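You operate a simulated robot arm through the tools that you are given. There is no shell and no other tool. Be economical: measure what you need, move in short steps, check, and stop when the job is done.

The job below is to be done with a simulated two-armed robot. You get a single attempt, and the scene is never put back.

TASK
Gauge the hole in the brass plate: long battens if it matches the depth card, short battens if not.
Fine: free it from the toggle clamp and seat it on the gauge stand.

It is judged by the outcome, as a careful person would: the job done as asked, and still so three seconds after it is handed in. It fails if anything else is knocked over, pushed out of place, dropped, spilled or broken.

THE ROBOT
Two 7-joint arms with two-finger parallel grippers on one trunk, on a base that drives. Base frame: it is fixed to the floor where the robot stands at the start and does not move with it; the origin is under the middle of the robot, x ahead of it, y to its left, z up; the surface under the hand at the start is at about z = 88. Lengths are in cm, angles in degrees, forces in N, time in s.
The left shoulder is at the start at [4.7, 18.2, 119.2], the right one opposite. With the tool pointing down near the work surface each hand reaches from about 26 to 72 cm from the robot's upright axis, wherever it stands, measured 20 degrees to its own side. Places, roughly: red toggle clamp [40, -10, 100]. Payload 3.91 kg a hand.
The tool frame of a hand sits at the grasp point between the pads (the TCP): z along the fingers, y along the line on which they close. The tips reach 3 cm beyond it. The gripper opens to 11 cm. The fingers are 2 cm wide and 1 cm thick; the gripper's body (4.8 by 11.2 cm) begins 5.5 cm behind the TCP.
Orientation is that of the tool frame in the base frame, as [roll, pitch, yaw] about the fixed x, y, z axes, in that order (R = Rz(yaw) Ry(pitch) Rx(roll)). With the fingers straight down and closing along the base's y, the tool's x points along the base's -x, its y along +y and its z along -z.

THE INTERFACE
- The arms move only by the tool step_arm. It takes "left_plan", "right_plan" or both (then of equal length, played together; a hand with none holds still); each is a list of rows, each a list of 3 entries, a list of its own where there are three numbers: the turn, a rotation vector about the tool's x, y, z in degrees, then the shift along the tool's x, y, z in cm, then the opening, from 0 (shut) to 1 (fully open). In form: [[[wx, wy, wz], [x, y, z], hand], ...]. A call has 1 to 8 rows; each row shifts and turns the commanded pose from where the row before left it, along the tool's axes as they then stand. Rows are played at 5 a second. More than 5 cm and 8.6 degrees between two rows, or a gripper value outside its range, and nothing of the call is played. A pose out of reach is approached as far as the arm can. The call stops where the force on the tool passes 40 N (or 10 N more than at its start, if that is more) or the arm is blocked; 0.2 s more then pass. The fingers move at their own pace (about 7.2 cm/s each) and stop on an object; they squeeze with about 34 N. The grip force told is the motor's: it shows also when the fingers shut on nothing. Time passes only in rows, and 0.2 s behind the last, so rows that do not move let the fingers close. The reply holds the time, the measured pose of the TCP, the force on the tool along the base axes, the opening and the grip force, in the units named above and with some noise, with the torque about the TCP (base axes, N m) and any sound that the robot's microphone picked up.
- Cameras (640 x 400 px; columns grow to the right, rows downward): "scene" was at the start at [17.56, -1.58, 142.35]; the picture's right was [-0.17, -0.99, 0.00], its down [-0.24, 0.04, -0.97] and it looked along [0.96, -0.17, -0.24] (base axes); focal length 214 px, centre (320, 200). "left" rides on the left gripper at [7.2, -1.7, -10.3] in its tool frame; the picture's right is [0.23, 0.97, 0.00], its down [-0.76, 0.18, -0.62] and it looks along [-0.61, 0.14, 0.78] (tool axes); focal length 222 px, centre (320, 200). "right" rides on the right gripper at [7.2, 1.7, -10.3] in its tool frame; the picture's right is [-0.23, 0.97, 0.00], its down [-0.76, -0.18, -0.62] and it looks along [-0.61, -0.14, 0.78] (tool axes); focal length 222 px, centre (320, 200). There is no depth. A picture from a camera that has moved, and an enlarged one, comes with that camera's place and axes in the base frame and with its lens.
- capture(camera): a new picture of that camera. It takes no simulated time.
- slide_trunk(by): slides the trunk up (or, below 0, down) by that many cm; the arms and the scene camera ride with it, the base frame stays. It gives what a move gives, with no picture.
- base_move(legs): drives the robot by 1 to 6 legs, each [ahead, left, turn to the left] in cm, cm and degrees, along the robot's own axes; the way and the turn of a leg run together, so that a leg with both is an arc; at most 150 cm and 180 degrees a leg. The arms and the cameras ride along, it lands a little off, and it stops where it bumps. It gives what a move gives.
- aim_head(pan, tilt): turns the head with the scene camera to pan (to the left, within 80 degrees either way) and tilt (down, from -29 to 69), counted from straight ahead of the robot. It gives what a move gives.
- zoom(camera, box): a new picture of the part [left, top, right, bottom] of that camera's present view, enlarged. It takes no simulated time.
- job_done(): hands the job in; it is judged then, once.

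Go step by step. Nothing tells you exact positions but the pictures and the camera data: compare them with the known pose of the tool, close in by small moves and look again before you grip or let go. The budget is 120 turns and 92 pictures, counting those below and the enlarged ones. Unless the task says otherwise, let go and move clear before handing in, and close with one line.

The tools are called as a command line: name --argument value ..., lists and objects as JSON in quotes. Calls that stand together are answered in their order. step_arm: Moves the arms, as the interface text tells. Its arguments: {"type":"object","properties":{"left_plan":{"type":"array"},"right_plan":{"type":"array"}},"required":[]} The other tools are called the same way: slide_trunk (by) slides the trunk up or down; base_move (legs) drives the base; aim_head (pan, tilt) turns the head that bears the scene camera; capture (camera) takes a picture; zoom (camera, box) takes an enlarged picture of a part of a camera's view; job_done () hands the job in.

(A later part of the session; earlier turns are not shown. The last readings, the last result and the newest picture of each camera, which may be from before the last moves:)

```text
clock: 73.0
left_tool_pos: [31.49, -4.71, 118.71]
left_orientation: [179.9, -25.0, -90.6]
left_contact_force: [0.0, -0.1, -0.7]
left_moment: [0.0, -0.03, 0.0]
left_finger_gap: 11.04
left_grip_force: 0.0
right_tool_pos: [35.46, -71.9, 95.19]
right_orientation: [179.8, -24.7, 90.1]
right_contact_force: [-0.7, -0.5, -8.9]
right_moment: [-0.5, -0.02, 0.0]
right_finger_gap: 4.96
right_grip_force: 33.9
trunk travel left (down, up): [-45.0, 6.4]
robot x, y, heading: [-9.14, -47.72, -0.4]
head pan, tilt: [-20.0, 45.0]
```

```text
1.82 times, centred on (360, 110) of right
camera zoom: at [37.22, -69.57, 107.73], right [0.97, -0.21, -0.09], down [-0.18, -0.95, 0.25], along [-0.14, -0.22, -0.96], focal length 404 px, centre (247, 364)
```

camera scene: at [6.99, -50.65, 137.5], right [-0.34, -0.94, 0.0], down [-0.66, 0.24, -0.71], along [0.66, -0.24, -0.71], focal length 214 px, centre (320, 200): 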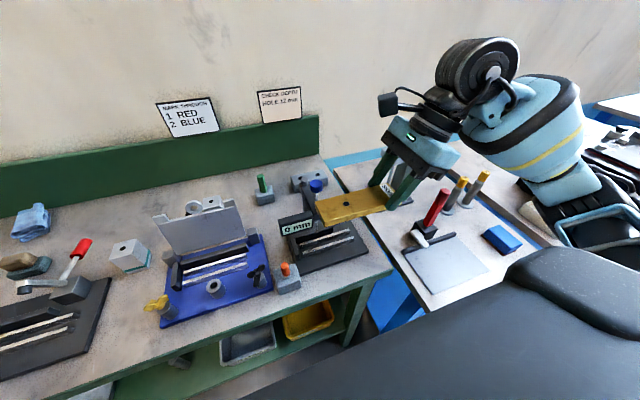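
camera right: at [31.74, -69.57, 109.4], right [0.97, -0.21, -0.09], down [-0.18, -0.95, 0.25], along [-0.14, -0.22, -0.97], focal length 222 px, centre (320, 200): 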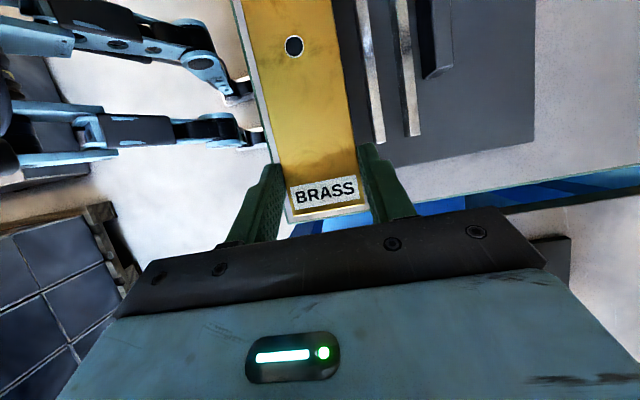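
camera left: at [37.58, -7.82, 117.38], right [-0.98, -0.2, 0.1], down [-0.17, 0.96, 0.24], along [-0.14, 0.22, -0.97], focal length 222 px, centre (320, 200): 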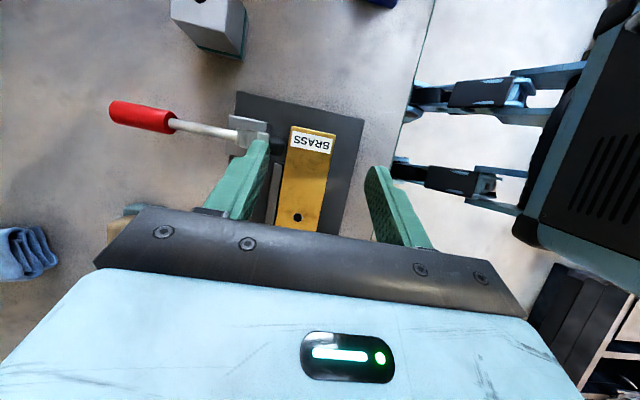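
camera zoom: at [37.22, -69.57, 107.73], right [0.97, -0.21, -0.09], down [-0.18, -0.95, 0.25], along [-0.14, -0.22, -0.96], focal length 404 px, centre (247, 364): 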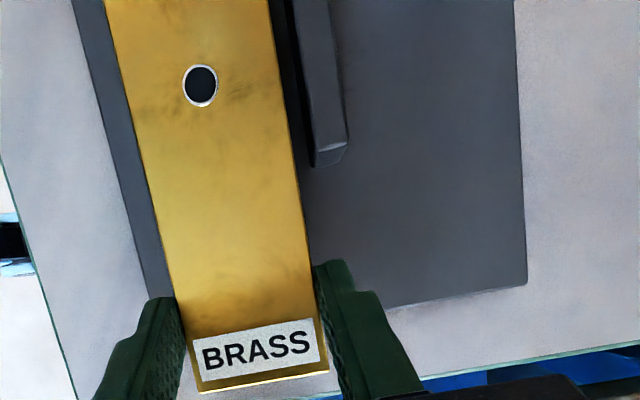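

step_arm --right_plan '[[[0, 0, 0], [1.18, 0.25, 0.55], 0], [[0, 0, 0], [1.18, 0.25, 0.55], 0], [[0, 0, 0], [-0.13, 0, 0.27], 0], [[0, 0, 0], [-0.13, 0, 0.27], 0], [[0, 0, 0], [0, 0, 0], 0]]'

step_arm --right_plan '[[[0, 0, 0], [-0.1, 0, 0.2], 0], [[0, 0, 0], [0, 0, 0], 0]]'

zoom --camera "scene" --box '[280, 180, 410, 280]'

```text
clock: 74.2
left_tool_pos: [31.58, -4.74, 118.68]
left_orientation: [180.0, -25.0, -90.7]
left_contact_force: [0.4, -0.4, 0.1]
left_moment: [0.01, 0.01, -0.03]
left_finger_gap: 11.02
left_grip_force: 0.1
right_tool_pos: [36.0, -69.23, 94.64]
right_orientation: [179.8, -24.9, 90.2]
right_contact_force: [0.7, -0.3, -9.2]
right_moment: [-0.53, 0.02, 0.02]
right_finger_gap: 4.96
right_grip_force: 33.9
trunk travel left (down, up): [-45.0, 6.4]
robot x, y, heading: [-9.01, -47.96, -0.2]
head pan, tilt: [-20.0, 45.0]
```

```text
clock: 74.8
left_tool_pos: [31.6, -4.64, 118.77]
left_orientation: [-180.0, -25.0, -90.6]
left_contact_force: [1.3, -0.8, -0.1]
left_moment: [-0.02, -0.02, -0.03]
left_finger_gap: 10.98
left_grip_force: 0.0
right_tool_pos: [35.83, -69.33, 94.44]
right_orientation: [179.7, -24.8, 90.1]
right_contact_force: [0.3, -0.1, -9.4]
right_moment: [-0.5, 0.03, 0.0]
right_finger_gap: 5.0
right_grip_force: 34.0
trunk travel left (down, up): [-45.0, 6.4]
robot x, y, heading: [-9.08, -48.06, -0.1]
head pan, tilt: [-20.0, 45.0]
```

```text
4.00 times, centred on (345, 230) of scene
camera zoom: at [7.02, -50.68, 137.49], right [-0.34, -0.94, 0.0], down [-0.66, 0.24, -0.71], along [0.66, -0.24, -0.71], focal length 858 px, centre (220, 80)
```

zoom: 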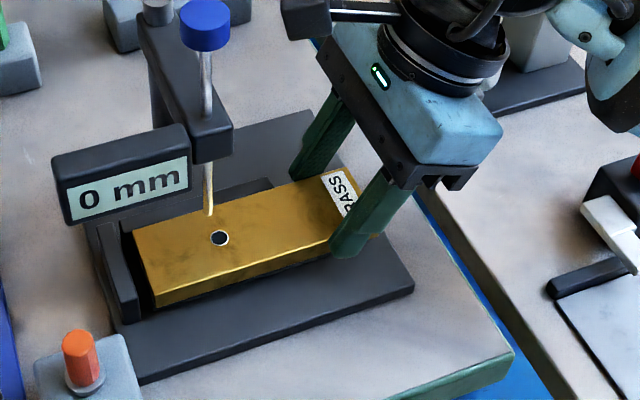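

step_arm --right_plan '[[[0, 0, 0], [-0.1, 0, 0.2], 0], [[0, 0, 0], [0, 0, 0], 0]]'

step_arm --right_plan '[[[0, 0, 0], [-0.08, 0, 0.17], 0], [[0, 0, 0], [0, 0, 0], 0]]'

```text
clock: 75.4
left_tool_pos: [31.51, -4.69, 118.76]
left_orientation: [-180.0, -25.0, -90.7]
left_contact_force: [-1.2, -0.2, -0.9]
left_moment: [0.04, 0.01, -0.01]
left_finger_gap: 11.01
left_grip_force: 0.0
right_tool_pos: [35.91, -69.32, 94.38]
right_orientation: [179.6, -25.0, 90.1]
right_contact_force: [-0.1, -1.5, 1.0]
right_moment: [0.85, 0.21, 0.17]
right_finger_gap: 4.99
right_grip_force: 33.6
trunk travel left (down, up): [-45.0, 6.4]
robot x, y, heading: [-8.83, -47.95, -0.2]
head pan, tilt: [-20.0, 45.0]
```

```text
clock: 76.0
left_tool_pos: [31.48, -4.69, 118.78]
left_orientation: [-179.8, -25.0, -90.8]
left_contact_force: [-0.1, -0.1, -0.8]
left_moment: [-0.01, 0.01, -0.05]
left_finger_gap: 11.01
left_grip_force: 0.1
right_tool_pos: [35.81, -69.36, 94.26]
right_orientation: [179.4, -25.0, 90.1]
right_contact_force: [0.6, -3.5, 17.9]
right_moment: [0.69, 0.38, -0.07]
right_finger_gap: 4.96
right_grip_force: 33.8
trunk travel left (down, up): [-45.0, 6.4]
robot x, y, heading: [-9.11, -47.78, -0.3]
head pan, tilt: [-20.0, 45.0]
```

On the rails. I'll relieve the pressure, slide gently toward the back-stop and left stop while still holding, watching forces.

step_arm --right_plan '[[[0, 0, 0], [0.06, 0, -0.13], 0], [[0, 0, 0], [0, 0.25, 0], 0], [[0, 0, 0], [0.27, 0.1, 0.13], 0], [[0, 0, 0], [0, 0, 0], 0]]'

zoom --camera "right" --box '[220, 0, 500, 220]'

```text
clock: 77.0
left_tool_pos: [31.46, -4.75, 118.72]
left_orientation: [-179.9, -25.0, -90.8]
left_contact_force: [-0.3, 0.3, 0.4]
left_moment: [0.03, 0.0, 0.03]
left_finger_gap: 10.98
left_grip_force: 0.1
right_tool_pos: [36.21, -69.11, 94.27]
right_orientation: [179.7, -24.7, 90.2]
right_contact_force: [-5.7, -7.2, 14.9]
right_moment: [-0.12, 0.48, 0.23]
right_finger_gap: 4.98
right_grip_force: 33.7
trunk travel left (down, up): [-45.0, 6.4]
robot x, y, heading: [-8.73, -47.78, -0.1]
head pan, tilt: [-20.0, 45.0]
```

```text
1.82 times, centred on (360, 110) of right
camera zoom: at [37.95, -66.77, 106.77], right [0.97, -0.21, -0.09], down [-0.18, -0.95, 0.25], along [-0.14, -0.22, -0.96], focal length 404 px, centre (247, 364)
```

zoom: 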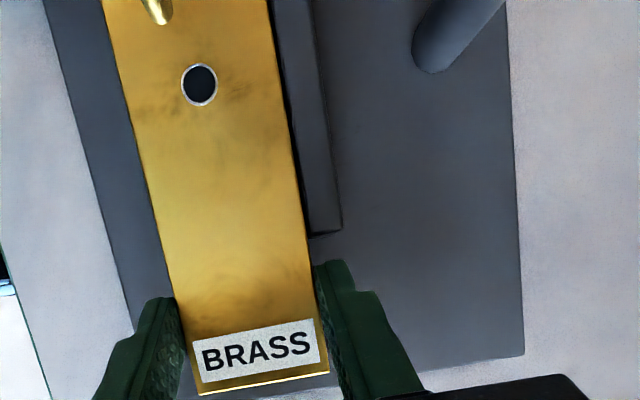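

The back edge touches the back-stop; the hole is about 0.6 cm short of the probe in y. I'll continue sliding left.

step_arm --right_plan '[[[0, 0, 0], [0.05, -0.05, -0.1], 0], [[0, 0, 0], [0.22, 0, 0.1], 0], [[0, 0, 0], [0.22, 0, 0.1], 0], [[0, 0, 0], [0.15, 0, 0.07], 0], [[0, 0, 0], [0, 0, 0], 0]]'

zoom --camera "right" --box '[220, 0, 500, 220]'

zoom --camera "scene" --box '[280, 180, 410, 280]'

```text
clock: 78.2
left_tool_pos: [31.45, -4.74, 118.73]
left_orientation: [-179.9, -25.0, -90.6]
left_contact_force: [0.0, 0.7, 0.2]
left_moment: [-0.02, 0.01, 0.02]
left_finger_gap: 11.01
left_grip_force: 0.1
right_tool_pos: [36.19, -68.47, 94.36]
right_orientation: [179.8, -24.9, 89.9]
right_contact_force: [-1.4, -9.6, 1.1]
right_moment: [-0.29, -0.04, 0.22]
right_finger_gap: 4.97
right_grip_force: 34.1
trunk travel left (down, up): [-45.0, 6.4]
robot x, y, heading: [-9.09, -48.04, -0.1]
head pan, tilt: [-20.0, 45.0]
```

```text
1.82 times, centred on (360, 110) of right
camera zoom: at [37.98, -66.19, 106.77], right [0.97, -0.21, -0.09], down [-0.18, -0.95, 0.25], along [-0.14, -0.22, -0.96], focal length 404 px, centre (247, 364)
```

zoom: 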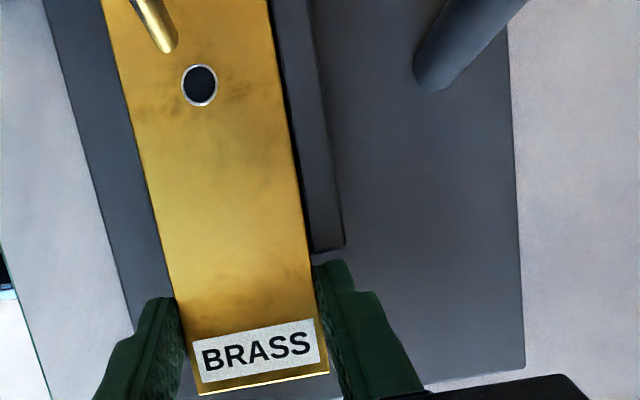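

```text
4.00 times, centred on (345, 230) of scene
camera zoom: at [6.94, -50.78, 137.5], right [-0.34, -0.94, 0.0], down [-0.66, 0.24, -0.71], along [0.66, -0.24, -0.71], focal length 858 px, centre (220, 80)
```

zoom: 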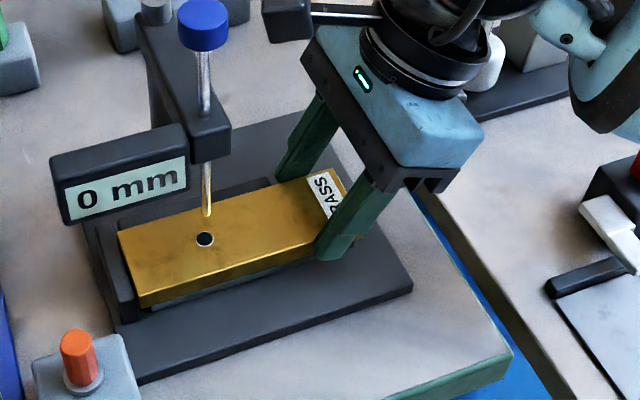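

step_arm --right_plan '[[[0, 0, 0], [0.14, 0, 0.06], 0], [[0, 0, 0], [0, 0, 0], 0]]'

step_arm --right_plan '[[[0, 0, 0], [0.14, 0.05, 0.06], 0], [[0, 0, 0], [0, 0, 0], 0]]'

```text
clock: 78.8
left_tool_pos: [31.49, -4.95, 118.8]
left_orientation: [-180.0, -24.8, -90.7]
left_contact_force: [-0.2, -0.4, -0.2]
left_moment: [0.0, 0.02, 0.0]
left_finger_gap: 10.99
left_grip_force: 0.1
right_tool_pos: [36.09, -68.48, 94.3]
right_orientation: [179.7, -24.8, 90.0]
right_contact_force: [-3.6, -19.1, 0.8]
right_moment: [-0.2, 0.17, 0.31]
right_finger_gap: 4.97
right_grip_force: 34.0
trunk travel left (down, up): [-45.0, 6.4]
robot x, y, heading: [-9.06, -48.17, 0.1]
head pan, tilt: [-20.0, 45.0]
```

```text
clock: 79.4
left_tool_pos: [31.42, -5.04, 118.87]
left_orientation: [-180.0, -24.9, -90.7]
left_contact_force: [0.0, 0.0, 0.5]
left_moment: [-0.01, 0.02, -0.01]
left_finger_gap: 11.02
left_grip_force: 0.0
right_tool_pos: [36.22, -68.5, 94.26]
right_orientation: [179.9, -24.7, 90.0]
right_contact_force: [-6.8, -27.0, 0.9]
right_moment: [-0.64, 0.31, 0.4]
right_finger_gap: 5.0
right_grip_force: 33.4
trunk travel left (down, up): [-45.0, 6.4]
robot x, y, heading: [-9.17, -47.78, -0.3]
head pan, tilt: [-20.0, 45.0]
```

Solid contact in both directions: seated. Relieve, release, and retreat up along the lean.

step_arm --right_plan '[[[0, 0, 0], [-0.2, -0.04, -0.09], 0], [[0, 0, 0], [0, 0, 0], 0.56], [[0, 0, 0], [0, 0, 0], 0.56], [[0, 0, 0], [-0.3, 0, -3], 0.56], [[0, 0, 0], [0, 0, -4], 0.6], [[0, 0, 0], [0, 0, -4], 0.6]]'

zoom --camera "scene" --box '[280, 180, 410, 280]'

zoom --camera "right" --box '[180, 0, 460, 220]'

```text
clock: 80.8
left_tool_pos: [31.61, -4.59, 118.65]
left_orientation: [-180.0, -25.0, -90.6]
left_contact_force: [-0.7, 0.0, 0.0]
left_moment: [0.0, -0.01, -0.03]
left_finger_gap: 11.0
left_grip_force: 0.0
right_tool_pos: [36.13, -73.04, 104.32]
right_orientation: [179.9, -24.9, 90.3]
right_contact_force: [0.2, -0.2, 0.9]
right_moment: [0.01, 0.02, -0.02]
right_finger_gap: 6.61
right_grip_force: 0.1
trunk travel left (down, up): [-45.0, 6.4]
robot x, y, heading: [-9.16, -47.76, -0.1]
head pan, tilt: [-20.0, 45.0]
```

```text
4.00 times, centred on (345, 230) of scene
camera zoom: at [6.95, -50.62, 137.51], right [-0.34, -0.94, 0.0], down [-0.66, 0.24, -0.71], along [0.66, -0.24, -0.71], focal length 858 px, centre (220, 80)
```

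zoom: 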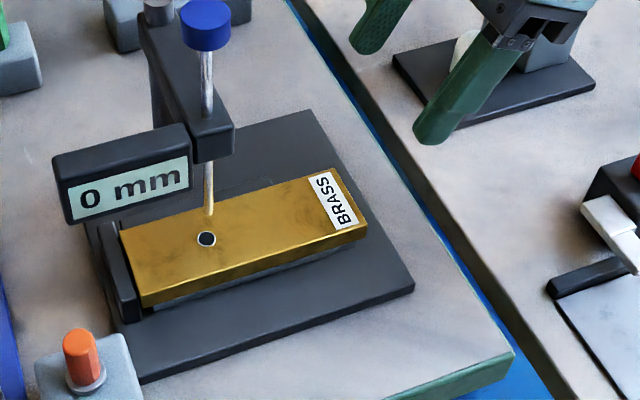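

```text
1.82 times, centred on (320, 110) of right
camera zoom: at [37.92, -70.81, 116.8], right [0.97, -0.2, -0.09], down [-0.18, -0.95, 0.24], along [-0.14, -0.22, -0.97], focal length 404 px, centre (320, 364)
```

zoom: 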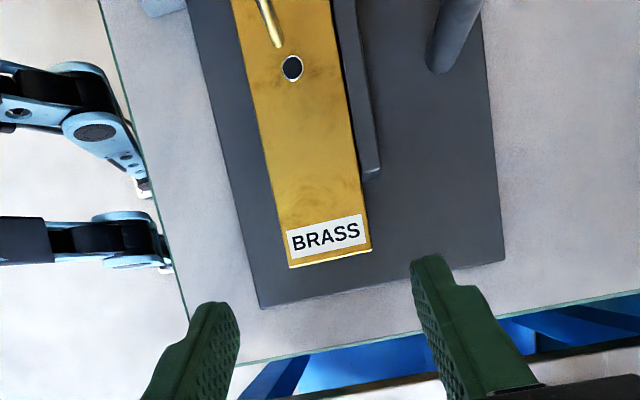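

Plate is seated with the hole under the probe. Now I'll bring the closed right fingers above the blue plunger knob (≈36.1, −60.4, top z≈111).

step_arm --right_plan '[[[0, 0, 0], [1.8, 0, -3.85], 0.6], [[0, 0, 0], [1.8, 0, -3.85], 0.6], [[0, 0, 0], [1.8, 0, -3.85], 0.3], [[0, 0, 0], [1.8, 0, -3.85], 0], [[0, -8.3, 0], [0, 0, 0], 0], [[0, -8.3, 0], [0, 0, 0], 0], [[0, -8.3, 0], [0, 0, 0], 0]]'

step_arm --right_plan '[[[0, 0, 0], [4.2, 0, 0], 0], [[0, 0, 0], [4.2, 0, 0], 0], [[0, 0, 0], [4.2, 0, 0], 0], [[0, 0, 0], [0, 0, 0], 0]]'

capture --camera "scene"

capture --camera "right"

```text
clock: 82.4
left_tool_pos: [31.52, -4.63, 118.73]
left_orientation: [180.0, -25.1, -90.6]
left_contact_force: [0.0, -0.1, -0.2]
left_moment: [-0.01, 0.01, -0.02]
left_finger_gap: 11.0
left_grip_force: 0.0
right_tool_pos: [35.97, -73.13, 121.26]
right_orientation: [179.7, 0.2, 90.0]
right_contact_force: [0.5, 0.6, 0.1]
right_moment: [0.02, 0.01, -0.04]
right_finger_gap: 0.01
right_grip_force: 34.2
trunk travel left (down, up): [-45.0, 6.4]
robot x, y, heading: [-8.82, -48.03, -0.4]
head pan, tilt: [-20.0, 45.0]
```

```text
clock: 83.4
left_tool_pos: [31.53, -4.79, 118.88]
left_orientation: [-180.0, -25.1, -90.6]
left_contact_force: [0.2, 0.2, 0.5]
left_moment: [0.03, 0.01, 0.02]
left_finger_gap: 11.02
left_grip_force: 0.0
right_tool_pos: [36.0, -60.51, 121.26]
right_orientation: [179.7, 0.0, 89.9]
right_contact_force: [-0.2, -0.5, -1.0]
right_moment: [-0.03, -0.03, 0.01]
right_finger_gap: 0.01
right_grip_force: 34.5
trunk travel left (down, up): [-45.0, 6.4]
robot x, y, heading: [-8.8, -47.89, 0.0]
head pan, tilt: [-20.0, 45.0]
```

```text
29 pictures are left
camera scene: at [6.94, -50.74, 137.51], right [-0.34, -0.94, 0.0], down [-0.66, 0.24, -0.71], along [0.66, -0.24, -0.71], focal length 214 px, centre (320, 200)
```

scene: 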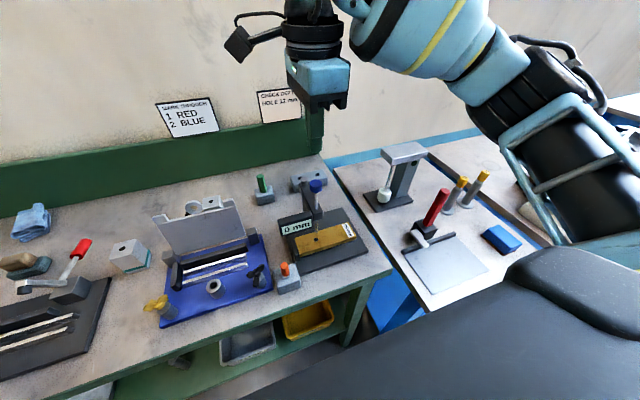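

```text
28 pictures are left
camera right: at [37.85, -53.22, 131.6], right [0.97, -0.23, 0.0], down [-0.18, -0.76, 0.62], along [-0.14, -0.61, -0.78], focal length 222 px, centre (320, 200)
```

right: 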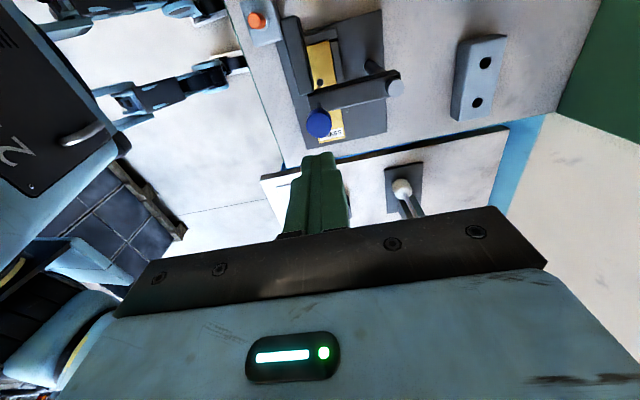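

Fingers are directly above the knob. Descend to it, then press slowly.

step_arm --right_plan '[[[0, 0, 0], [0, 0, 3.2], 0], [[0, 0, 0], [0, 0, 3], 0], [[0, 0, 0], [0, 0, 0.5], 0], [[0, 0, 0], [0, 0, 0.5], 0], [[0, 0, 0], [0, 0, 0.5], 0], [[0, 0, 0], [0, 0, 0], 0]]'

zoom --camera "scene" --box '[260, 160, 390, 280]'

```text
clock: 84.8
left_tool_pos: [31.6, -4.67, 118.87]
left_orientation: [180.0, -25.1, -90.6]
left_contact_force: [0.0, 0.6, 0.2]
left_moment: [0.0, 0.0, 0.0]
left_finger_gap: 11.0
left_grip_force: 0.1
right_tool_pos: [36.06, -60.56, 113.48]
right_orientation: [179.7, 0.2, 90.0]
right_contact_force: [0.2, 0.3, 0.3]
right_moment: [-0.01, 0.0, 0.01]
right_finger_gap: 0.0
right_grip_force: 33.3
trunk travel left (down, up): [-45.0, 6.4]
robot x, y, heading: [-9.02, -47.55, -0.1]
head pan, tilt: [-20.0, 45.0]
```

```text
3.33 times, centred on (325, 220) of scene
camera zoom: at [6.95, -50.66, 137.51], right [-0.34, -0.94, 0.0], down [-0.66, 0.24, -0.71], along [0.66, -0.24, -0.71], focal length 715 px, centre (303, 133)
```

zoom: 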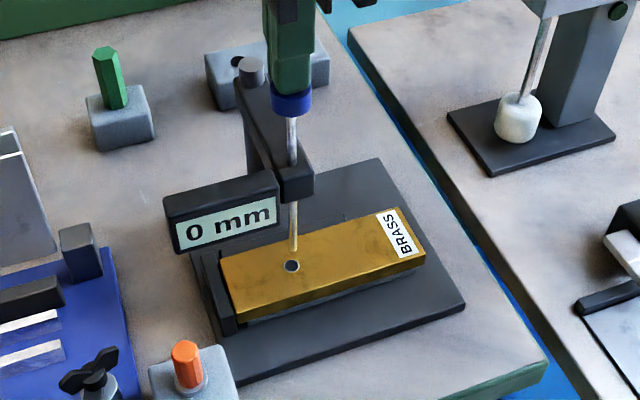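

step_arm --right_plan '[[[0, 0, 0], [0, 0, 0.4], 0], [[0, 0, 0], [0, 0, 0.4], 0], [[0, 0, 0], [0, 0, 0.4], 0], [[0, 0, 0], [0, 0, 0.4], 0], [[0, 0, 0], [0, 0, 0], 0]]'

zoom --camera "scene" --box '[280, 180, 390, 280]'

```text
clock: 86.0
left_tool_pos: [31.58, -4.45, 118.73]
left_orientation: [-180.0, -25.0, -90.7]
left_contact_force: [-0.5, -0.3, -0.4]
left_moment: [-0.02, -0.01, -0.05]
left_finger_gap: 11.02
left_grip_force: 0.0
right_tool_pos: [36.1, -60.44, 111.86]
right_orientation: [179.7, -0.1, 90.0]
right_contact_force: [0.7, 0.8, 0.0]
right_moment: [0.03, -0.02, 0.01]
right_finger_gap: 0.0
right_grip_force: 34.5
trunk travel left (down, up): [-45.0, 6.4]
robot x, y, heading: [-8.93, -47.98, -0.2]
head pan, tilt: [-20.0, 45.0]
```

```text
4.00 times, centred on (335, 230) of scene
camera zoom: at [6.95, -50.65, 137.51], right [-0.34, -0.94, 0.0], down [-0.66, 0.24, -0.71], along [0.66, -0.24, -0.71], focal length 858 px, centre (260, 80)
```

zoom: 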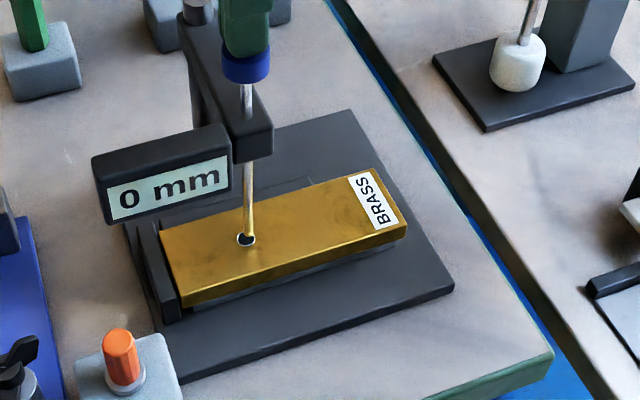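

The plunger goes down freely and the probe tip is entering the hole. Continue.

step_arm --right_plan '[[[0, 0, 0], [0, 0, 0.3], 0], [[0, 0, 0], [0, 0, 0.3], 0], [[0, 0, 0], [0, 0, 0.3], 0], [[0, 0, 0], [0, 0, 0], 0]]'

zoom --camera "scene" --box '[280, 180, 390, 280]'

```text
clock: 87.0
left_tool_pos: [31.48, -4.71, 118.7]
left_orientation: [180.0, -24.9, -90.7]
left_contact_force: [0.8, 0.0, 0.3]
left_moment: [0.02, 0.0, -0.02]
left_finger_gap: 10.99
left_grip_force: 0.0
right_tool_pos: [36.07, -60.58, 111.04]
right_orientation: [179.8, 0.1, 90.0]
right_contact_force: [-0.3, 0.1, 1.1]
right_moment: [0.05, 0.02, 0.03]
right_finger_gap: 0.0
right_grip_force: 34.3
trunk travel left (down, up): [-45.0, 6.4]
robot x, y, heading: [-8.83, -47.74, -0.3]
head pan, tilt: [-20.0, 45.0]
```

```text
4.00 times, centred on (335, 230) of scene
camera zoom: at [6.95, -50.64, 137.51], right [-0.34, -0.94, 0.0], down [-0.66, 0.24, -0.71], along [0.66, -0.24, -0.71], focal length 858 px, centre (260, 80)
```

zoom: 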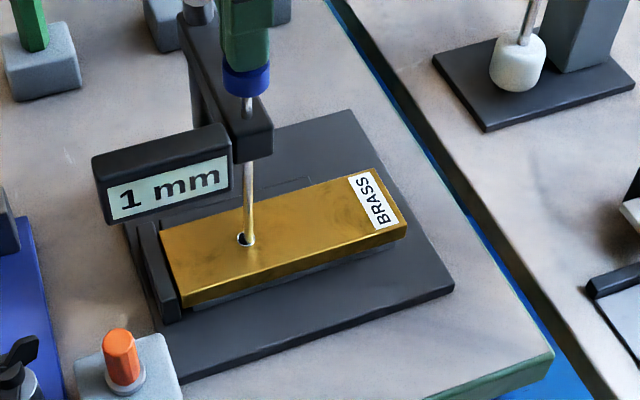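

Reading is live: 1 mm. Continue until the probe bottoms out.

step_arm --right_plan '[[[0, 0, 0], [0, 0, 0.25], 0], [[0, 0, 0], [0, 0, 0.25], 0], [[0, 0, 0], [0, 0, 0.2], 0], [[0, 0, 0], [0, 0, 0], 0]]'

step_arm --right_plan '[[[0, 0, 0], [0, 0, 0.15], 0], [[0, 0, 0], [0, 0, 0.15], 0], [[0, 0, 0], [0, 0, 0], 0]]'

zoom --camera "scene" --box '[280, 180, 390, 280]'

```text
clock: 88.0
left_tool_pos: [31.51, -4.78, 118.76]
left_orientation: [-179.9, -24.9, -90.6]
left_contact_force: [-0.3, -0.2, -0.1]
left_moment: [0.0, -0.01, 0.0]
left_finger_gap: 11.02
left_grip_force: 0.1
right_tool_pos: [36.16, -60.52, 110.33]
right_orientation: [179.7, 0.2, 90.1]
right_contact_force: [0.7, -0.9, 2.3]
right_moment: [0.02, -0.01, 0.0]
right_finger_gap: 0.01
right_grip_force: 33.6
trunk travel left (down, up): [-45.0, 6.4]
robot x, y, heading: [-9.23, -47.77, -0.2]
head pan, tilt: [-20.0, 45.0]
```

```text
clock: 88.8
left_tool_pos: [31.44, -4.68, 118.85]
left_orientation: [-179.8, -25.0, -90.7]
left_contact_force: [0.1, 0.4, 0.1]
left_moment: [0.01, 0.02, -0.03]
left_finger_gap: 11.03
left_grip_force: 0.1
right_tool_pos: [36.12, -60.48, 110.23]
right_orientation: [179.6, 0.0, 89.9]
right_contact_force: [2.8, -4.0, 20.5]
right_moment: [-0.16, -0.1, 0.04]
right_finger_gap: 0.02
right_grip_force: 34.2
trunk travel left (down, up): [-45.0, 6.4]
robot x, y, heading: [-9.31, -48.04, -0.3]
head pan, tilt: [-20.0, 45.0]
```

```text
4.00 times, centred on (335, 230) of scene
camera zoom: at [6.85, -50.68, 137.54], right [-0.34, -0.94, 0.0], down [-0.66, 0.24, -0.71], along [0.66, -0.24, -0.71], focal length 858 px, centre (260, 80)
```

zoom: 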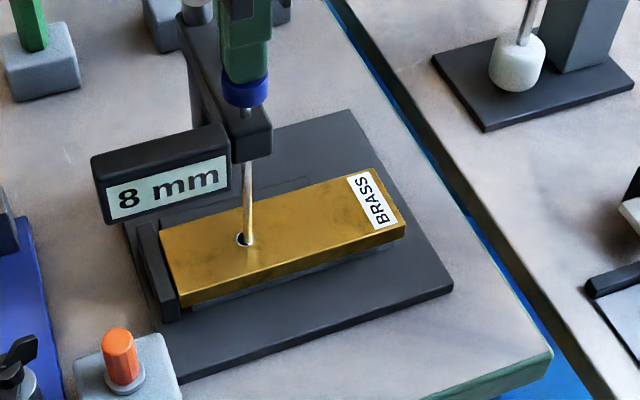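

It reads 8 mm with 20 N of resistance. I'll press slightly more to verify that it's the bottom.

step_arm --right_plan '[[[0, 0, 0], [0, 0, 0.12], 0], [[0, 0, 0], [0, 0, 0], 0]]'

zoom --camera "scene" --box '[280, 180, 390, 280]'

```text
clock: 89.4
left_tool_pos: [31.44, -4.72, 119.0]
left_orientation: [-179.8, -25.0, -90.7]
left_contact_force: [-0.3, -0.3, -0.2]
left_moment: [0.0, -0.02, -0.04]
left_finger_gap: 10.97
left_grip_force: 0.1
right_tool_pos: [36.05, -60.54, 110.07]
right_orientation: [179.5, 0.0, 89.9]
right_contact_force: [7.7, -5.3, 33.1]
right_moment: [-0.18, -0.22, 0.08]
right_finger_gap: 0.01
right_grip_force: 34.1
trunk travel left (down, up): [-45.0, 6.4]
robot x, y, heading: [-9.1, -47.64, -0.3]
head pan, tilt: [-20.0, 45.0]
```

```text
4.00 times, centred on (335, 230) of scene
camera zoom: at [6.84, -50.67, 137.54], right [-0.34, -0.94, 0.0], down [-0.66, 0.24, -0.71], along [0.66, -0.24, -0.71], focal length 858 px, centre (260, 80)
```

zoom: 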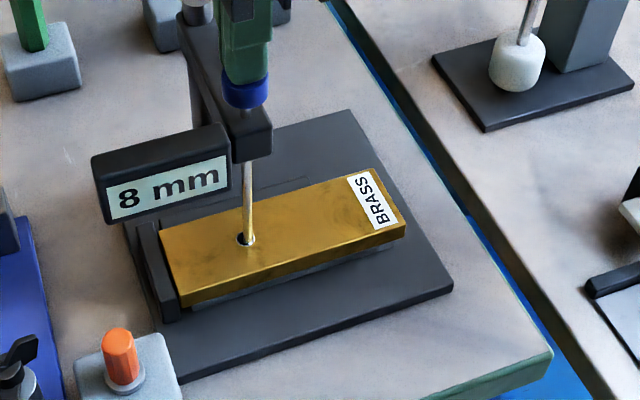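

It bottoms out at 8 mm (card says 12 mm), so the plate belongs on the short battens. I'll raise the fingers and see if the plunger springs back.

step_arm --right_plan '[[[0, 0, 0], [0, 0, -0.5], 0], [[0, 0, 0], [0, 0, -1], 0], [[0, 0, 0], [0, 0, -1.5], 0], [[0, 0, 0], [0, 0, -3], 0], [[0, 0, 0], [0, 0, -4], 0], [[0, 0, 0], [0, 0, 0], 0]]'

zoom --camera "scene" --box '[280, 180, 390, 280]'

```text
clock: 90.8
left_tool_pos: [31.65, -4.62, 118.69]
left_orientation: [180.0, -24.9, -90.5]
left_contact_force: [-0.6, 0.0, 0.5]
left_moment: [-0.01, 0.04, 0.01]
left_finger_gap: 10.99
left_grip_force: 0.1
right_tool_pos: [36.21, -60.5, 119.77]
right_orientation: [179.9, 0.1, 90.0]
right_contact_force: [-0.1, -0.2, 0.0]
right_moment: [0.0, 0.0, -0.01]
right_finger_gap: 0.0
right_grip_force: 34.0
trunk travel left (down, up): [-45.0, 6.4]
robot x, y, heading: [-9.16, -47.67, -0.3]
head pan, tilt: [-20.0, 45.0]
```

```text
4.00 times, centred on (335, 230) of scene
camera zoom: at [7.01, -50.67, 137.49], right [-0.34, -0.94, 0.0], down [-0.66, 0.24, -0.71], along [0.66, -0.24, -0.71], focal length 858 px, centre (260, 80)
```

zoom: 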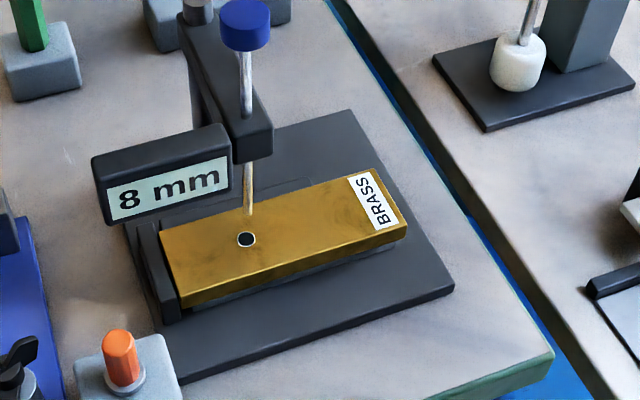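

The probe retracted. Now I reverse the path: right hand back to the leaning grasp on the plate's right end.

step_arm --right_plan '[[[0, 0, 0], [-4.2, 0, 0], 0], [[0, 0, 0], [-4.2, 0, 0], 0], [[0, 0, 0], [-4.2, 0, 0], 0.3], [[0, 8.3, 0], [0, 0, 0], 0.6], [[0, 8.3, 0], [0, 0, 0], 0.6], [[0, 8.3, 0], [0, 0, 0], 0.6]]'

step_arm --right_plan '[[[0, 0, 0], [-1.64, 0, 3.5], 0.58], [[0, 0, 0], [-1.64, 0, 3.5], 0.58], [[0, 0, 0], [-1.64, 0, 3.5], 0.58], [[0, 0, 0], [-1.64, 0, 3.5], 0.58], [[0, 0, 0], [0, 0, 4], 0.58], [[0, 0, 0], [0, 0, 3], 0.58], [[0, 0, 0], [0, 0, 0], 0.58]]'

zoom --camera "right" --box '[180, 0, 460, 220]'

```text
clock: 92.2
left_tool_pos: [31.47, -4.85, 118.7]
left_orientation: [-179.9, -25.0, -90.6]
left_contact_force: [-0.2, 0.5, 0.2]
left_moment: [0.03, -0.02, 0.02]
left_finger_gap: 11.01
left_grip_force: 0.0
right_tool_pos: [36.21, -73.16, 119.85]
right_orientation: [179.7, -25.0, 90.1]
right_contact_force: [0.0, 0.2, 1.3]
right_moment: [0.0, -0.01, -0.01]
right_finger_gap: 6.59
right_grip_force: 0.1
trunk travel left (down, up): [-45.0, 6.4]
robot x, y, heading: [-9.04, -47.61, -0.3]
head pan, tilt: [-20.0, 45.0]
```

```text
clock: 93.8
left_tool_pos: [31.62, -4.7, 118.85]
left_orientation: [-180.0, -25.0, -90.6]
left_contact_force: [-0.7, -1.4, 0.0]
left_moment: [0.02, 0.03, -0.02]
left_finger_gap: 11.01
left_grip_force: 0.1
right_tool_pos: [36.37, -70.23, 98.03]
right_orientation: [179.7, -24.8, 90.1]
right_contact_force: [0.3, 0.6, 0.3]
right_moment: [0.01, -0.01, -0.02]
right_finger_gap: 6.38
right_grip_force: 0.1
trunk travel left (down, up): [-45.0, 6.4]
robot x, y, heading: [-8.69, -47.58, -0.3]
head pan, tilt: [-20.0, 45.0]
```

```text
1.82 times, centred on (320, 110) of right
camera zoom: at [38.09, -67.89, 110.51], right [0.97, -0.21, -0.09], down [-0.18, -0.95, 0.25], along [-0.14, -0.22, -0.97], focal length 404 px, centre (320, 364)
```

zoom: 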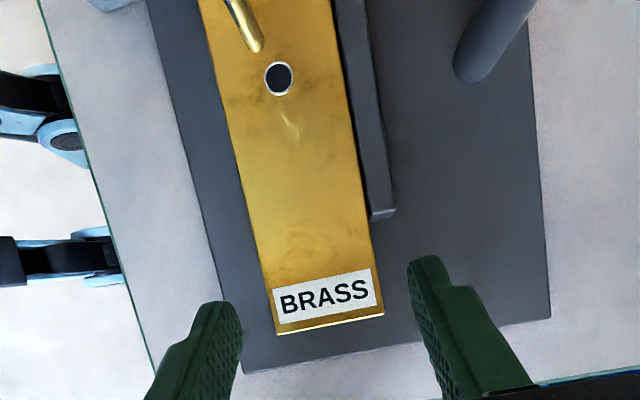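

step_arm --right_plan '[[[0, 0, 0], [-0.24, -0.1, 1.93], 0.58], [[0, 0, 0], [-0.23, -0.1, 1.93], 0.58], [[0, 0, 0], [0, 0, 0], 0.58], [[0, 0, 0], [0, 0, 0], 0], [[0, 0, 0], [0, 0, 0], 0], [[0, 0, 0], [0, 0, 0], 0]]'

```text
clock: 95.2
left_tool_pos: [31.58, -4.72, 118.65]
left_orientation: [180.0, -25.0, -90.6]
left_contact_force: [0.5, -0.2, 0.4]
left_moment: [0.0, 0.01, -0.04]
left_finger_gap: 11.01
left_grip_force: 0.1
right_tool_pos: [36.05, -69.03, 94.43]
right_orientation: [179.8, -24.8, 90.0]
right_contact_force: [1.6, -1.2, 0.1]
right_moment: [0.0, -0.17, -0.23]
right_finger_gap: 4.96
right_grip_force: 33.6
trunk travel left (down, up): [-45.0, 6.4]
robot x, y, heading: [-9.02, -47.77, -0.4]
head pan, tilt: [-20.0, 45.0]
```

Gripped. Lift slightly, slide right, then forward out from under the probe, then up.

step_arm --right_plan '[[[0, 0, 0], [0.25, 0, -0.54], 0], [[0, 0, 0], [-1.13, -0.2, -0.53], 0], [[0, 0, 0], [-1.13, 0, -0.53], 0], [[0, 0, 0], [0, -2, 0], 0], [[0, 0, 0], [0, -2, 0], 0], [[0, 0, 0], [0, -2, 0], 0], [[0, 0, 0], [0, 0, 0], 0]]'

zoom --camera "scene" --box '[260, 160, 420, 290]'

```text
clock: 96.8
left_tool_pos: [31.63, -4.72, 118.75]
left_orientation: [-180.0, -25.0, -90.6]
left_contact_force: [0.6, -0.2, 0.1]
left_moment: [0.0, 0.01, 0.02]
left_finger_gap: 11.0
left_grip_force: 0.1
right_tool_pos: [30.02, -71.6, 94.91]
right_orientation: [179.8, -24.9, 90.1]
right_contact_force: [0.5, 0.4, -9.0]
right_moment: [-0.56, -0.04, -0.02]
right_finger_gap: 4.99
right_grip_force: 33.3
trunk travel left (down, up): [-45.0, 6.4]
robot x, y, heading: [-8.88, -47.47, -0.2]
head pan, tilt: [-20.0, 45.0]
```

```text
3.08 times, centred on (340, 225) of scene
camera zoom: at [7.05, -50.67, 137.49], right [-0.34, -0.94, 0.0], down [-0.66, 0.24, -0.71], along [0.66, -0.24, -0.71], focal length 660 px, centre (258, 123)
```

zoom: 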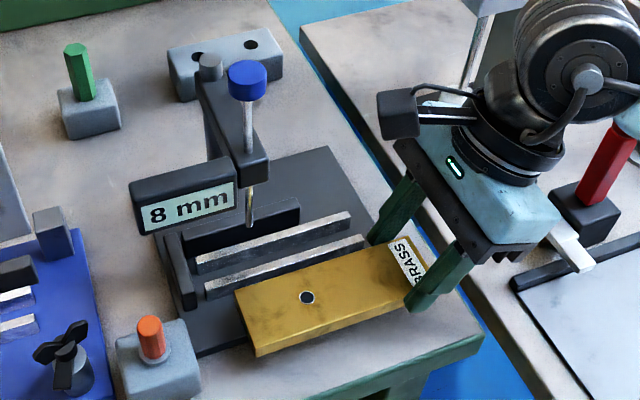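

step_arm --right_plan '[[[0, 0, 0], [-0.5, -1, -1.3], 0], [[0, 0, 0], [1, -1, -4], 0], [[0, 0, 0], [1.9, 0, -4], 0], [[0, 0, 0], [1.9, 0, -4], 0], [[0, 0, 0], [1.9, 0, -4], 0], [[0, 0, 0], [1.9, 0, -4], 0], [[0, 0, 0], [0, 0, 0], 0]]'

base_move --legs '[[0, 49, 0]]'

aim_head --pan 0 --tilt 45

capture --camera "scene"

```text
clock: 98.4
left_tool_pos: [31.58, -4.81, 118.7]
left_orientation: [180.0, -25.0, -90.6]
left_contact_force: [-0.1, -0.1, 0.0]
left_moment: [0.03, -0.01, 0.03]
left_finger_gap: 11.0
left_grip_force: 0.1
right_tool_pos: [27.82, -73.32, 117.8]
right_orientation: [179.8, -24.9, 90.1]
right_contact_force: [0.2, -0.2, -9.5]
right_moment: [-0.56, 0.02, 0.02]
right_finger_gap: 4.97
right_grip_force: 34.1
trunk travel left (down, up): [-45.0, 6.4]
robot x, y, heading: [-9.04, -47.87, -0.2]
head pan, tilt: [-20.0, 45.0]
```

```text
clock: 103.2
left_tool_pos: [31.77, 44.09, 118.79]
left_orientation: [179.9, -25.0, -90.8]
left_contact_force: [-0.4, 0.6, -0.4]
left_moment: [-0.03, 0.02, 0.0]
left_finger_gap: 11.01
left_grip_force: 0.1
right_tool_pos: [28.05, -24.41, 117.7]
right_orientation: [179.8, -24.8, 90.0]
right_contact_force: [0.5, -1.2, -9.1]
right_moment: [-0.6, 0.03, -0.01]
right_finger_gap: 4.99
right_grip_force: 34.3
trunk travel left (down, up): [-45.0, 6.4]
robot x, y, heading: [-8.65, 0.55, -0.3]
head pan, tilt: [-20.0, 45.0]
```

```text
clock: 104.0
left_tool_pos: [31.85, 44.03, 118.82]
left_orientation: [-180.0, -25.0, -90.7]
left_contact_force: [-0.3, -0.2, 1.1]
left_moment: [0.0, 0.0, 0.0]
left_finger_gap: 11.0
left_grip_force: 0.0
right_tool_pos: [28.13, -24.46, 117.61]
right_orientation: [179.9, -24.8, 90.0]
right_contact_force: [0.2, 0.4, -9.2]
right_moment: [-0.6, 0.0, -0.01]
right_finger_gap: 4.97
right_grip_force: 34.3
trunk travel left (down, up): [-45.0, 6.4]
robot x, y, heading: [-9.03, 1.34, -0.2]
head pan, tilt: [0.0, 45.0]
```

```text
19 pictures are left
camera scene: at [7.67, 0.84, 137.5], right [0.0, -1.0, 0.0], down [-0.71, 0.0, -0.71], along [0.71, 0.0, -0.71], focal length 214 px, centre (320, 200)
```

scene: 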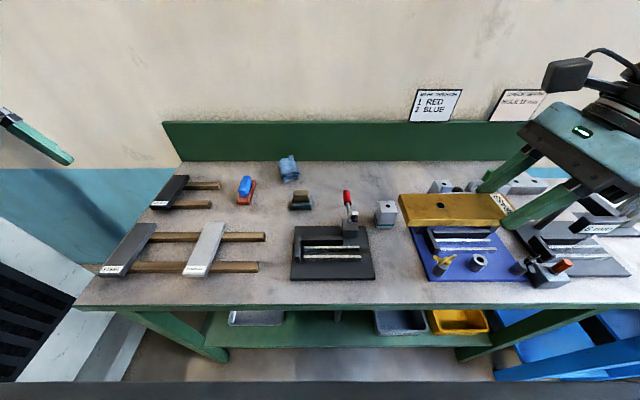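

step_arm --right_plan '[[[0, 0, 0], [2.98, 1.07, 1.39], 0], [[0, 0, 0], [2.98, 1.07, 1.39], 0], [[0, 0, 0], [2.98, 1.07, 1.39], 0], [[0, 0, 0], [-1.91, 0, 4.1], 0], [[0, 0, 0], [-1.91, 0, 4.1], 0], [[0, 0, 0], [-1.91, 0, 4.1], 0], [[0, 0, 0], [-1.91, 0, 4.1], 0], [[0, 0, 0], [0, 0, 0], 0]]'

```text
clock: 105.8
left_tool_pos: [31.9, 44.14, 118.79]
left_orientation: [179.9, -25.0, -90.6]
left_contact_force: [0.2, 0.6, 0.3]
left_moment: [0.03, -0.02, -0.01]
left_finger_gap: 11.0
left_grip_force: 0.0
right_tool_pos: [31.1, -14.49, 99.65]
right_orientation: [179.8, -24.9, 89.9]
right_contact_force: [-0.9, 0.8, -9.3]
right_moment: [-0.61, 0.03, -0.01]
right_finger_gap: 4.99
right_grip_force: 33.7
trunk travel left (down, up): [-45.0, 6.4]
robot x, y, heading: [-8.94, 0.95, -0.2]
head pan, tilt: [0.0, 45.0]
```

step_arm --right_plan '[[[0, 0, 0], [-1.2, 0, 2.55], 0], [[0, 0, 0], [-1.2, 0, 2.55], 0], [[0, 0, 0], [0, 0, 0], 0]]'

zoom --camera "scene" --box '[270, 190, 430, 310]'

```text
clock: 106.6
left_tool_pos: [31.77, 44.15, 118.71]
left_orientation: [-180.0, -25.0, -90.6]
left_contact_force: [-0.2, 0.8, -0.7]
left_moment: [-0.01, -0.01, 0.02]
left_finger_gap: 10.98
left_grip_force: 0.1
right_tool_pos: [31.35, -14.6, 93.89]
right_orientation: [179.8, -24.8, 90.0]
right_contact_force: [-0.9, 0.1, -9.8]
right_moment: [-0.57, 0.01, -0.01]
right_finger_gap: 4.98
right_grip_force: 34.0
trunk travel left (down, up): [-45.0, 6.4]
robot x, y, heading: [-9.09, 0.54, -0.3]
head pan, tilt: [0.0, 45.0]
```

```text
3.33 times, centred on (350, 250) of scene
camera zoom: at [7.67, 0.88, 137.5], right [0.0, -1.0, 0.0], down [-0.71, 0.0, -0.71], along [0.71, 0.0, -0.71], focal length 715 px, centre (220, 33)
```

zoom: 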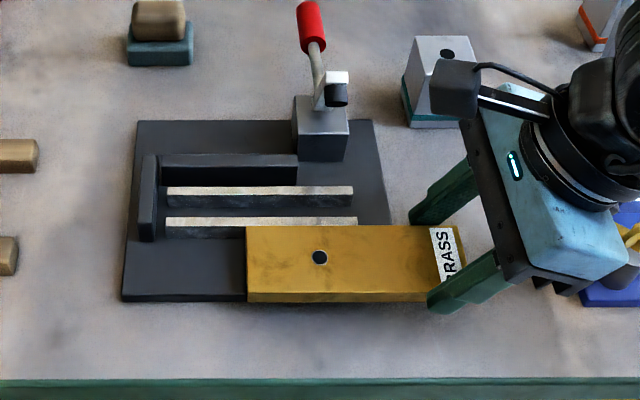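

step_arm --right_plan '[[[0, 0, 0], [-0.25, -0.1, 0.54], 0], [[0, 0, 0], [-0.21, 0, 0.45], 0], [[0, 0, 0], [-0.1, 0, 0.2], 0], [[0, 0, 0], [0, 0, 0], 0]]'

step_arm --right_plan '[[[0, 0, 0], [-0.08, 0, 0.17], 0], [[0, 0, 0], [0, 0, 0], 0]]'

```text
clock: 107.6
left_tool_pos: [31.76, 44.03, 118.72]
left_orientation: [180.0, -25.0, -90.7]
left_contact_force: [-0.3, 0.1, 0.3]
left_moment: [0.01, 0.03, -0.01]
left_finger_gap: 10.99
left_grip_force: 0.0
right_tool_pos: [31.14, -14.78, 92.67]
right_orientation: [179.7, -24.7, 90.1]
right_contact_force: [0.5, 0.1, -8.9]
right_moment: [-0.48, 0.04, -0.01]
right_finger_gap: 5.01
right_grip_force: 34.1
trunk travel left (down, up): [-45.0, 6.4]
robot x, y, heading: [-8.76, 0.95, -0.0]
head pan, tilt: [0.0, 45.0]
```

```text
clock: 108.2
left_tool_pos: [31.66, 44.14, 118.93]
left_orientation: [180.0, -24.9, -90.7]
left_contact_force: [0.4, -0.2, -0.3]
left_moment: [0.02, -0.04, 0.02]
left_finger_gap: 11.01
left_grip_force: 0.0
right_tool_pos: [31.19, -14.75, 92.51]
right_orientation: [179.6, -25.0, 90.2]
right_contact_force: [-0.8, -2.4, 2.5]
right_moment: [0.93, 0.11, 0.03]
right_finger_gap: 5.01
right_grip_force: 34.0
trunk travel left (down, up): [-45.0, 6.4]
robot x, y, heading: [-8.72, 0.88, -0.3]
head pan, tilt: [0.0, 45.0]
```

Touchdown. Release, and retreat right and up.

step_arm --right_plan '[[[0, 0, 0], [0, 0, 0], 0.56], [[0, 0, 0], [0, 0, 0], 0.56], [[0, 0, 0], [-0.3, 0, -3], 0.56], [[0, 0, 0], [0, 0, -4], 0.6], [[0, 0, 0], [0, 0, -4.5], 0.6], [[0, 0, 0], [0, 0, -4.5], 0.6], [[0, 0, 0], [-3, 0, -3.5], 0.6], [[0, 0, 0], [-3, 0, -3.5], 0.6]]'

base_move --legs '[[0, -17, 0]]'

step_arm --left_plan '[[[0, -8.3, 0], [3.5, 0, 1.2], 1], [[0, -8.3, 0], [3.5, 0, 1.2], 1], [[0, -8.4, 0], [3.5, 0, 1.2], 1], [[0, 0, 0], [4, 0, 0], 1], [[0, 0, 0], [4, 0, 0], 0.8], [[0, 0, 0], [4, 0, 0], 0.6], [[0, 0, 0], [4, 0, 0], 0.56], [[0, 0, 0], [0, 0, 0], 0.56]]'

```text
clock: 110.0
left_tool_pos: [31.7, 44.0, 118.7]
left_orientation: [179.9, -25.0, -90.7]
left_contact_force: [0.6, -0.6, -0.9]
left_moment: [0.03, -0.02, 0.02]
left_finger_gap: 11.0
left_grip_force: 0.1
right_tool_pos: [31.09, -30.0, 110.76]
right_orientation: [179.9, -24.9, 90.2]
right_contact_force: [0.4, -0.4, -0.1]
right_moment: [0.04, -0.01, -0.01]
right_finger_gap: 6.61
right_grip_force: 0.0
trunk travel left (down, up): [-45.0, 6.4]
robot x, y, heading: [-9.07, 0.97, -0.2]
head pan, tilt: [0.0, 45.0]
```

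```text
clock: 112.1
left_tool_pos: [31.69, 27.43, 118.7]
left_orientation: [-180.0, -25.0, -90.7]
left_contact_force: [-0.6, 0.6, 0.6]
left_moment: [0.0, 0.02, 0.0]
left_finger_gap: 10.98
left_grip_force: 0.0
right_tool_pos: [31.19, -46.7, 110.57]
right_orientation: [179.8, -24.8, 90.1]
right_contact_force: [0.4, -0.5, 0.4]
right_moment: [0.0, -0.02, 0.01]
right_finger_gap: 6.61
right_grip_force: 0.0
trunk travel left (down, up): [-45.0, 6.4]
robot x, y, heading: [-8.85, -15.36, -0.3]
head pan, tilt: [0.0, 45.0]
```

```text
clock: 113.9
left_tool_pos: [31.32, 0.4, 118.39]
left_orientation: [179.9, 0.1, -90.5]
left_contact_force: [-0.2, -0.2, -0.8]
left_moment: [0.02, 0.0, 0.0]
left_finger_gap: 6.14
left_grip_force: 0.2
right_tool_pos: [31.03, -46.6, 110.71]
right_orientation: [179.7, -24.7, 90.0]
right_contact_force: [-0.3, -0.1, 0.0]
right_moment: [-0.01, -0.01, -0.02]
right_finger_gap: 6.59
right_grip_force: 0.1
trunk travel left (down, up): [-45.0, 6.4]
robot x, y, heading: [-8.78, -16.07, 0.1]
head pan, tilt: [0.0, 45.0]
```

step_arm --left_plan '[[[0, 0, 0], [3.63, 0, 0], 0.56], [[0, 0, 0], [3.63, 0, 0], 0.56], [[0, 0, 0], [3.63, 0, 0], 0.56], [[0, 0, 0], [0, 0, 4.5], 0.56], [[0, 0, 0], [0, 0, 4.5], 0.56], [[0, 0, 0], [0, 0, 4.5], 0.56], [[0, 0, 0], [0, 0, 4.5], 0.56], [[0, 0, 0], [0, 0, 0], 0.56]]'

zoom --camera "left" --box '[180, 30, 460, 230]'

zoom --camera "scene" --box '[200, 190, 360, 310]'

```text
clock: 115.7
left_tool_pos: [30.7, -3.9, 99.97]
left_orientation: [-179.9, 0.0, -90.7]
left_contact_force: [-0.8, -0.5, 0.4]
left_moment: [0.0, 0.0, 0.02]
left_finger_gap: 6.16
left_grip_force: 0.0
left hand out of reach, approached as far as the arm can: row 2, 3
right_tool_pos: [31.03, -46.58, 110.76]
right_orientation: [179.7, -24.8, 90.1]
right_contact_force: [0.1, 0.0, 0.1]
right_moment: [-0.02, 0.01, -0.01]
right_finger_gap: 6.59
right_grip_force: 0.0
trunk travel left (down, up): [-45.0, 6.4]
robot x, y, heading: [-8.88, -15.78, -0.2]
head pan, tilt: [0.0, 45.0]
```

```text
2.00 times, centred on (320, 130) of left
camera zoom: at [32.3, -11.25, 110.35], right [-0.98, -0.21, 0.0], down [-0.17, 0.76, 0.62], along [-0.13, 0.61, -0.78], focal length 444 px, centre (320, 340)
```

zoom: 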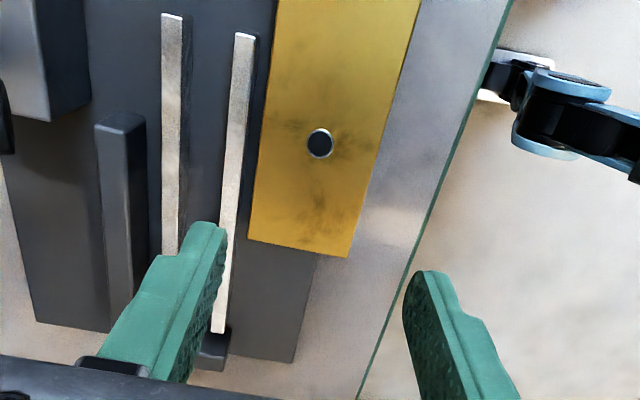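

```text
3.33 times, centred on (280, 250) of scene
camera zoom: at [7.5, -15.75, 137.52], right [0.0, -1.0, 0.0], down [-0.71, 0.0, -0.71], along [0.71, 0.0, -0.71], focal length 715 px, centre (453, 33)
```

zoom: 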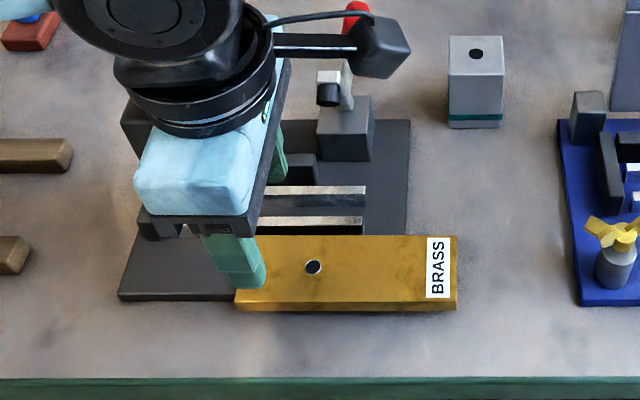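

Left hand stopped short of its reach, so I'll raise the right hand clear and drive the base 7 cm to the right.

step_arm --right_plan '[[[0, 0, 0], [1.7, -1, -3.6], 0.6], [[0, 0, 0], [1.7, -1, -3.6], 0.6], [[0, 0, 0], [0, 0, 0], 0.6]]'

base_move --legs '[[0, -7, 0]]'

```text
clock: 116.5
left_tool_pos: [30.93, -4.03, 100.16]
left_orientation: [-179.9, 0.0, -90.7]
left_contact_force: [0.1, -0.6, 0.6]
left_moment: [-0.04, 0.02, -0.03]
left_finger_gap: 6.15
left_grip_force: 0.1
right_tool_pos: [29.12, -46.56, 118.66]
right_orientation: [179.8, -24.8, 90.0]
right_contact_force: [-0.1, 0.1, -0.9]
right_moment: [0.02, 0.03, -0.02]
right_finger_gap: 6.6
right_grip_force: 0.0
trunk travel left (down, up): [-45.0, 6.4]
robot x, y, heading: [-9.13, -15.99, -0.1]
head pan, tilt: [0.0, 45.0]
```

```text
clock: 117.8
left_tool_pos: [30.76, -10.78, 100.17]
left_orientation: [180.0, -0.1, -90.7]
left_contact_force: [-0.2, -0.1, -0.3]
left_moment: [0.03, -0.04, -0.02]
left_finger_gap: 6.19
left_grip_force: 0.1
right_tool_pos: [29.15, -53.58, 118.6]
right_orientation: [179.8, -24.9, 90.1]
right_contact_force: [-0.3, -0.1, 0.2]
right_moment: [0.0, 0.0, -0.01]
right_finger_gap: 6.6
right_grip_force: 0.1
trunk travel left (down, up): [-45.0, 6.4]
robot x, y, heading: [-9.01, -22.55, -0.4]
head pan, tilt: [0.0, 45.0]
```

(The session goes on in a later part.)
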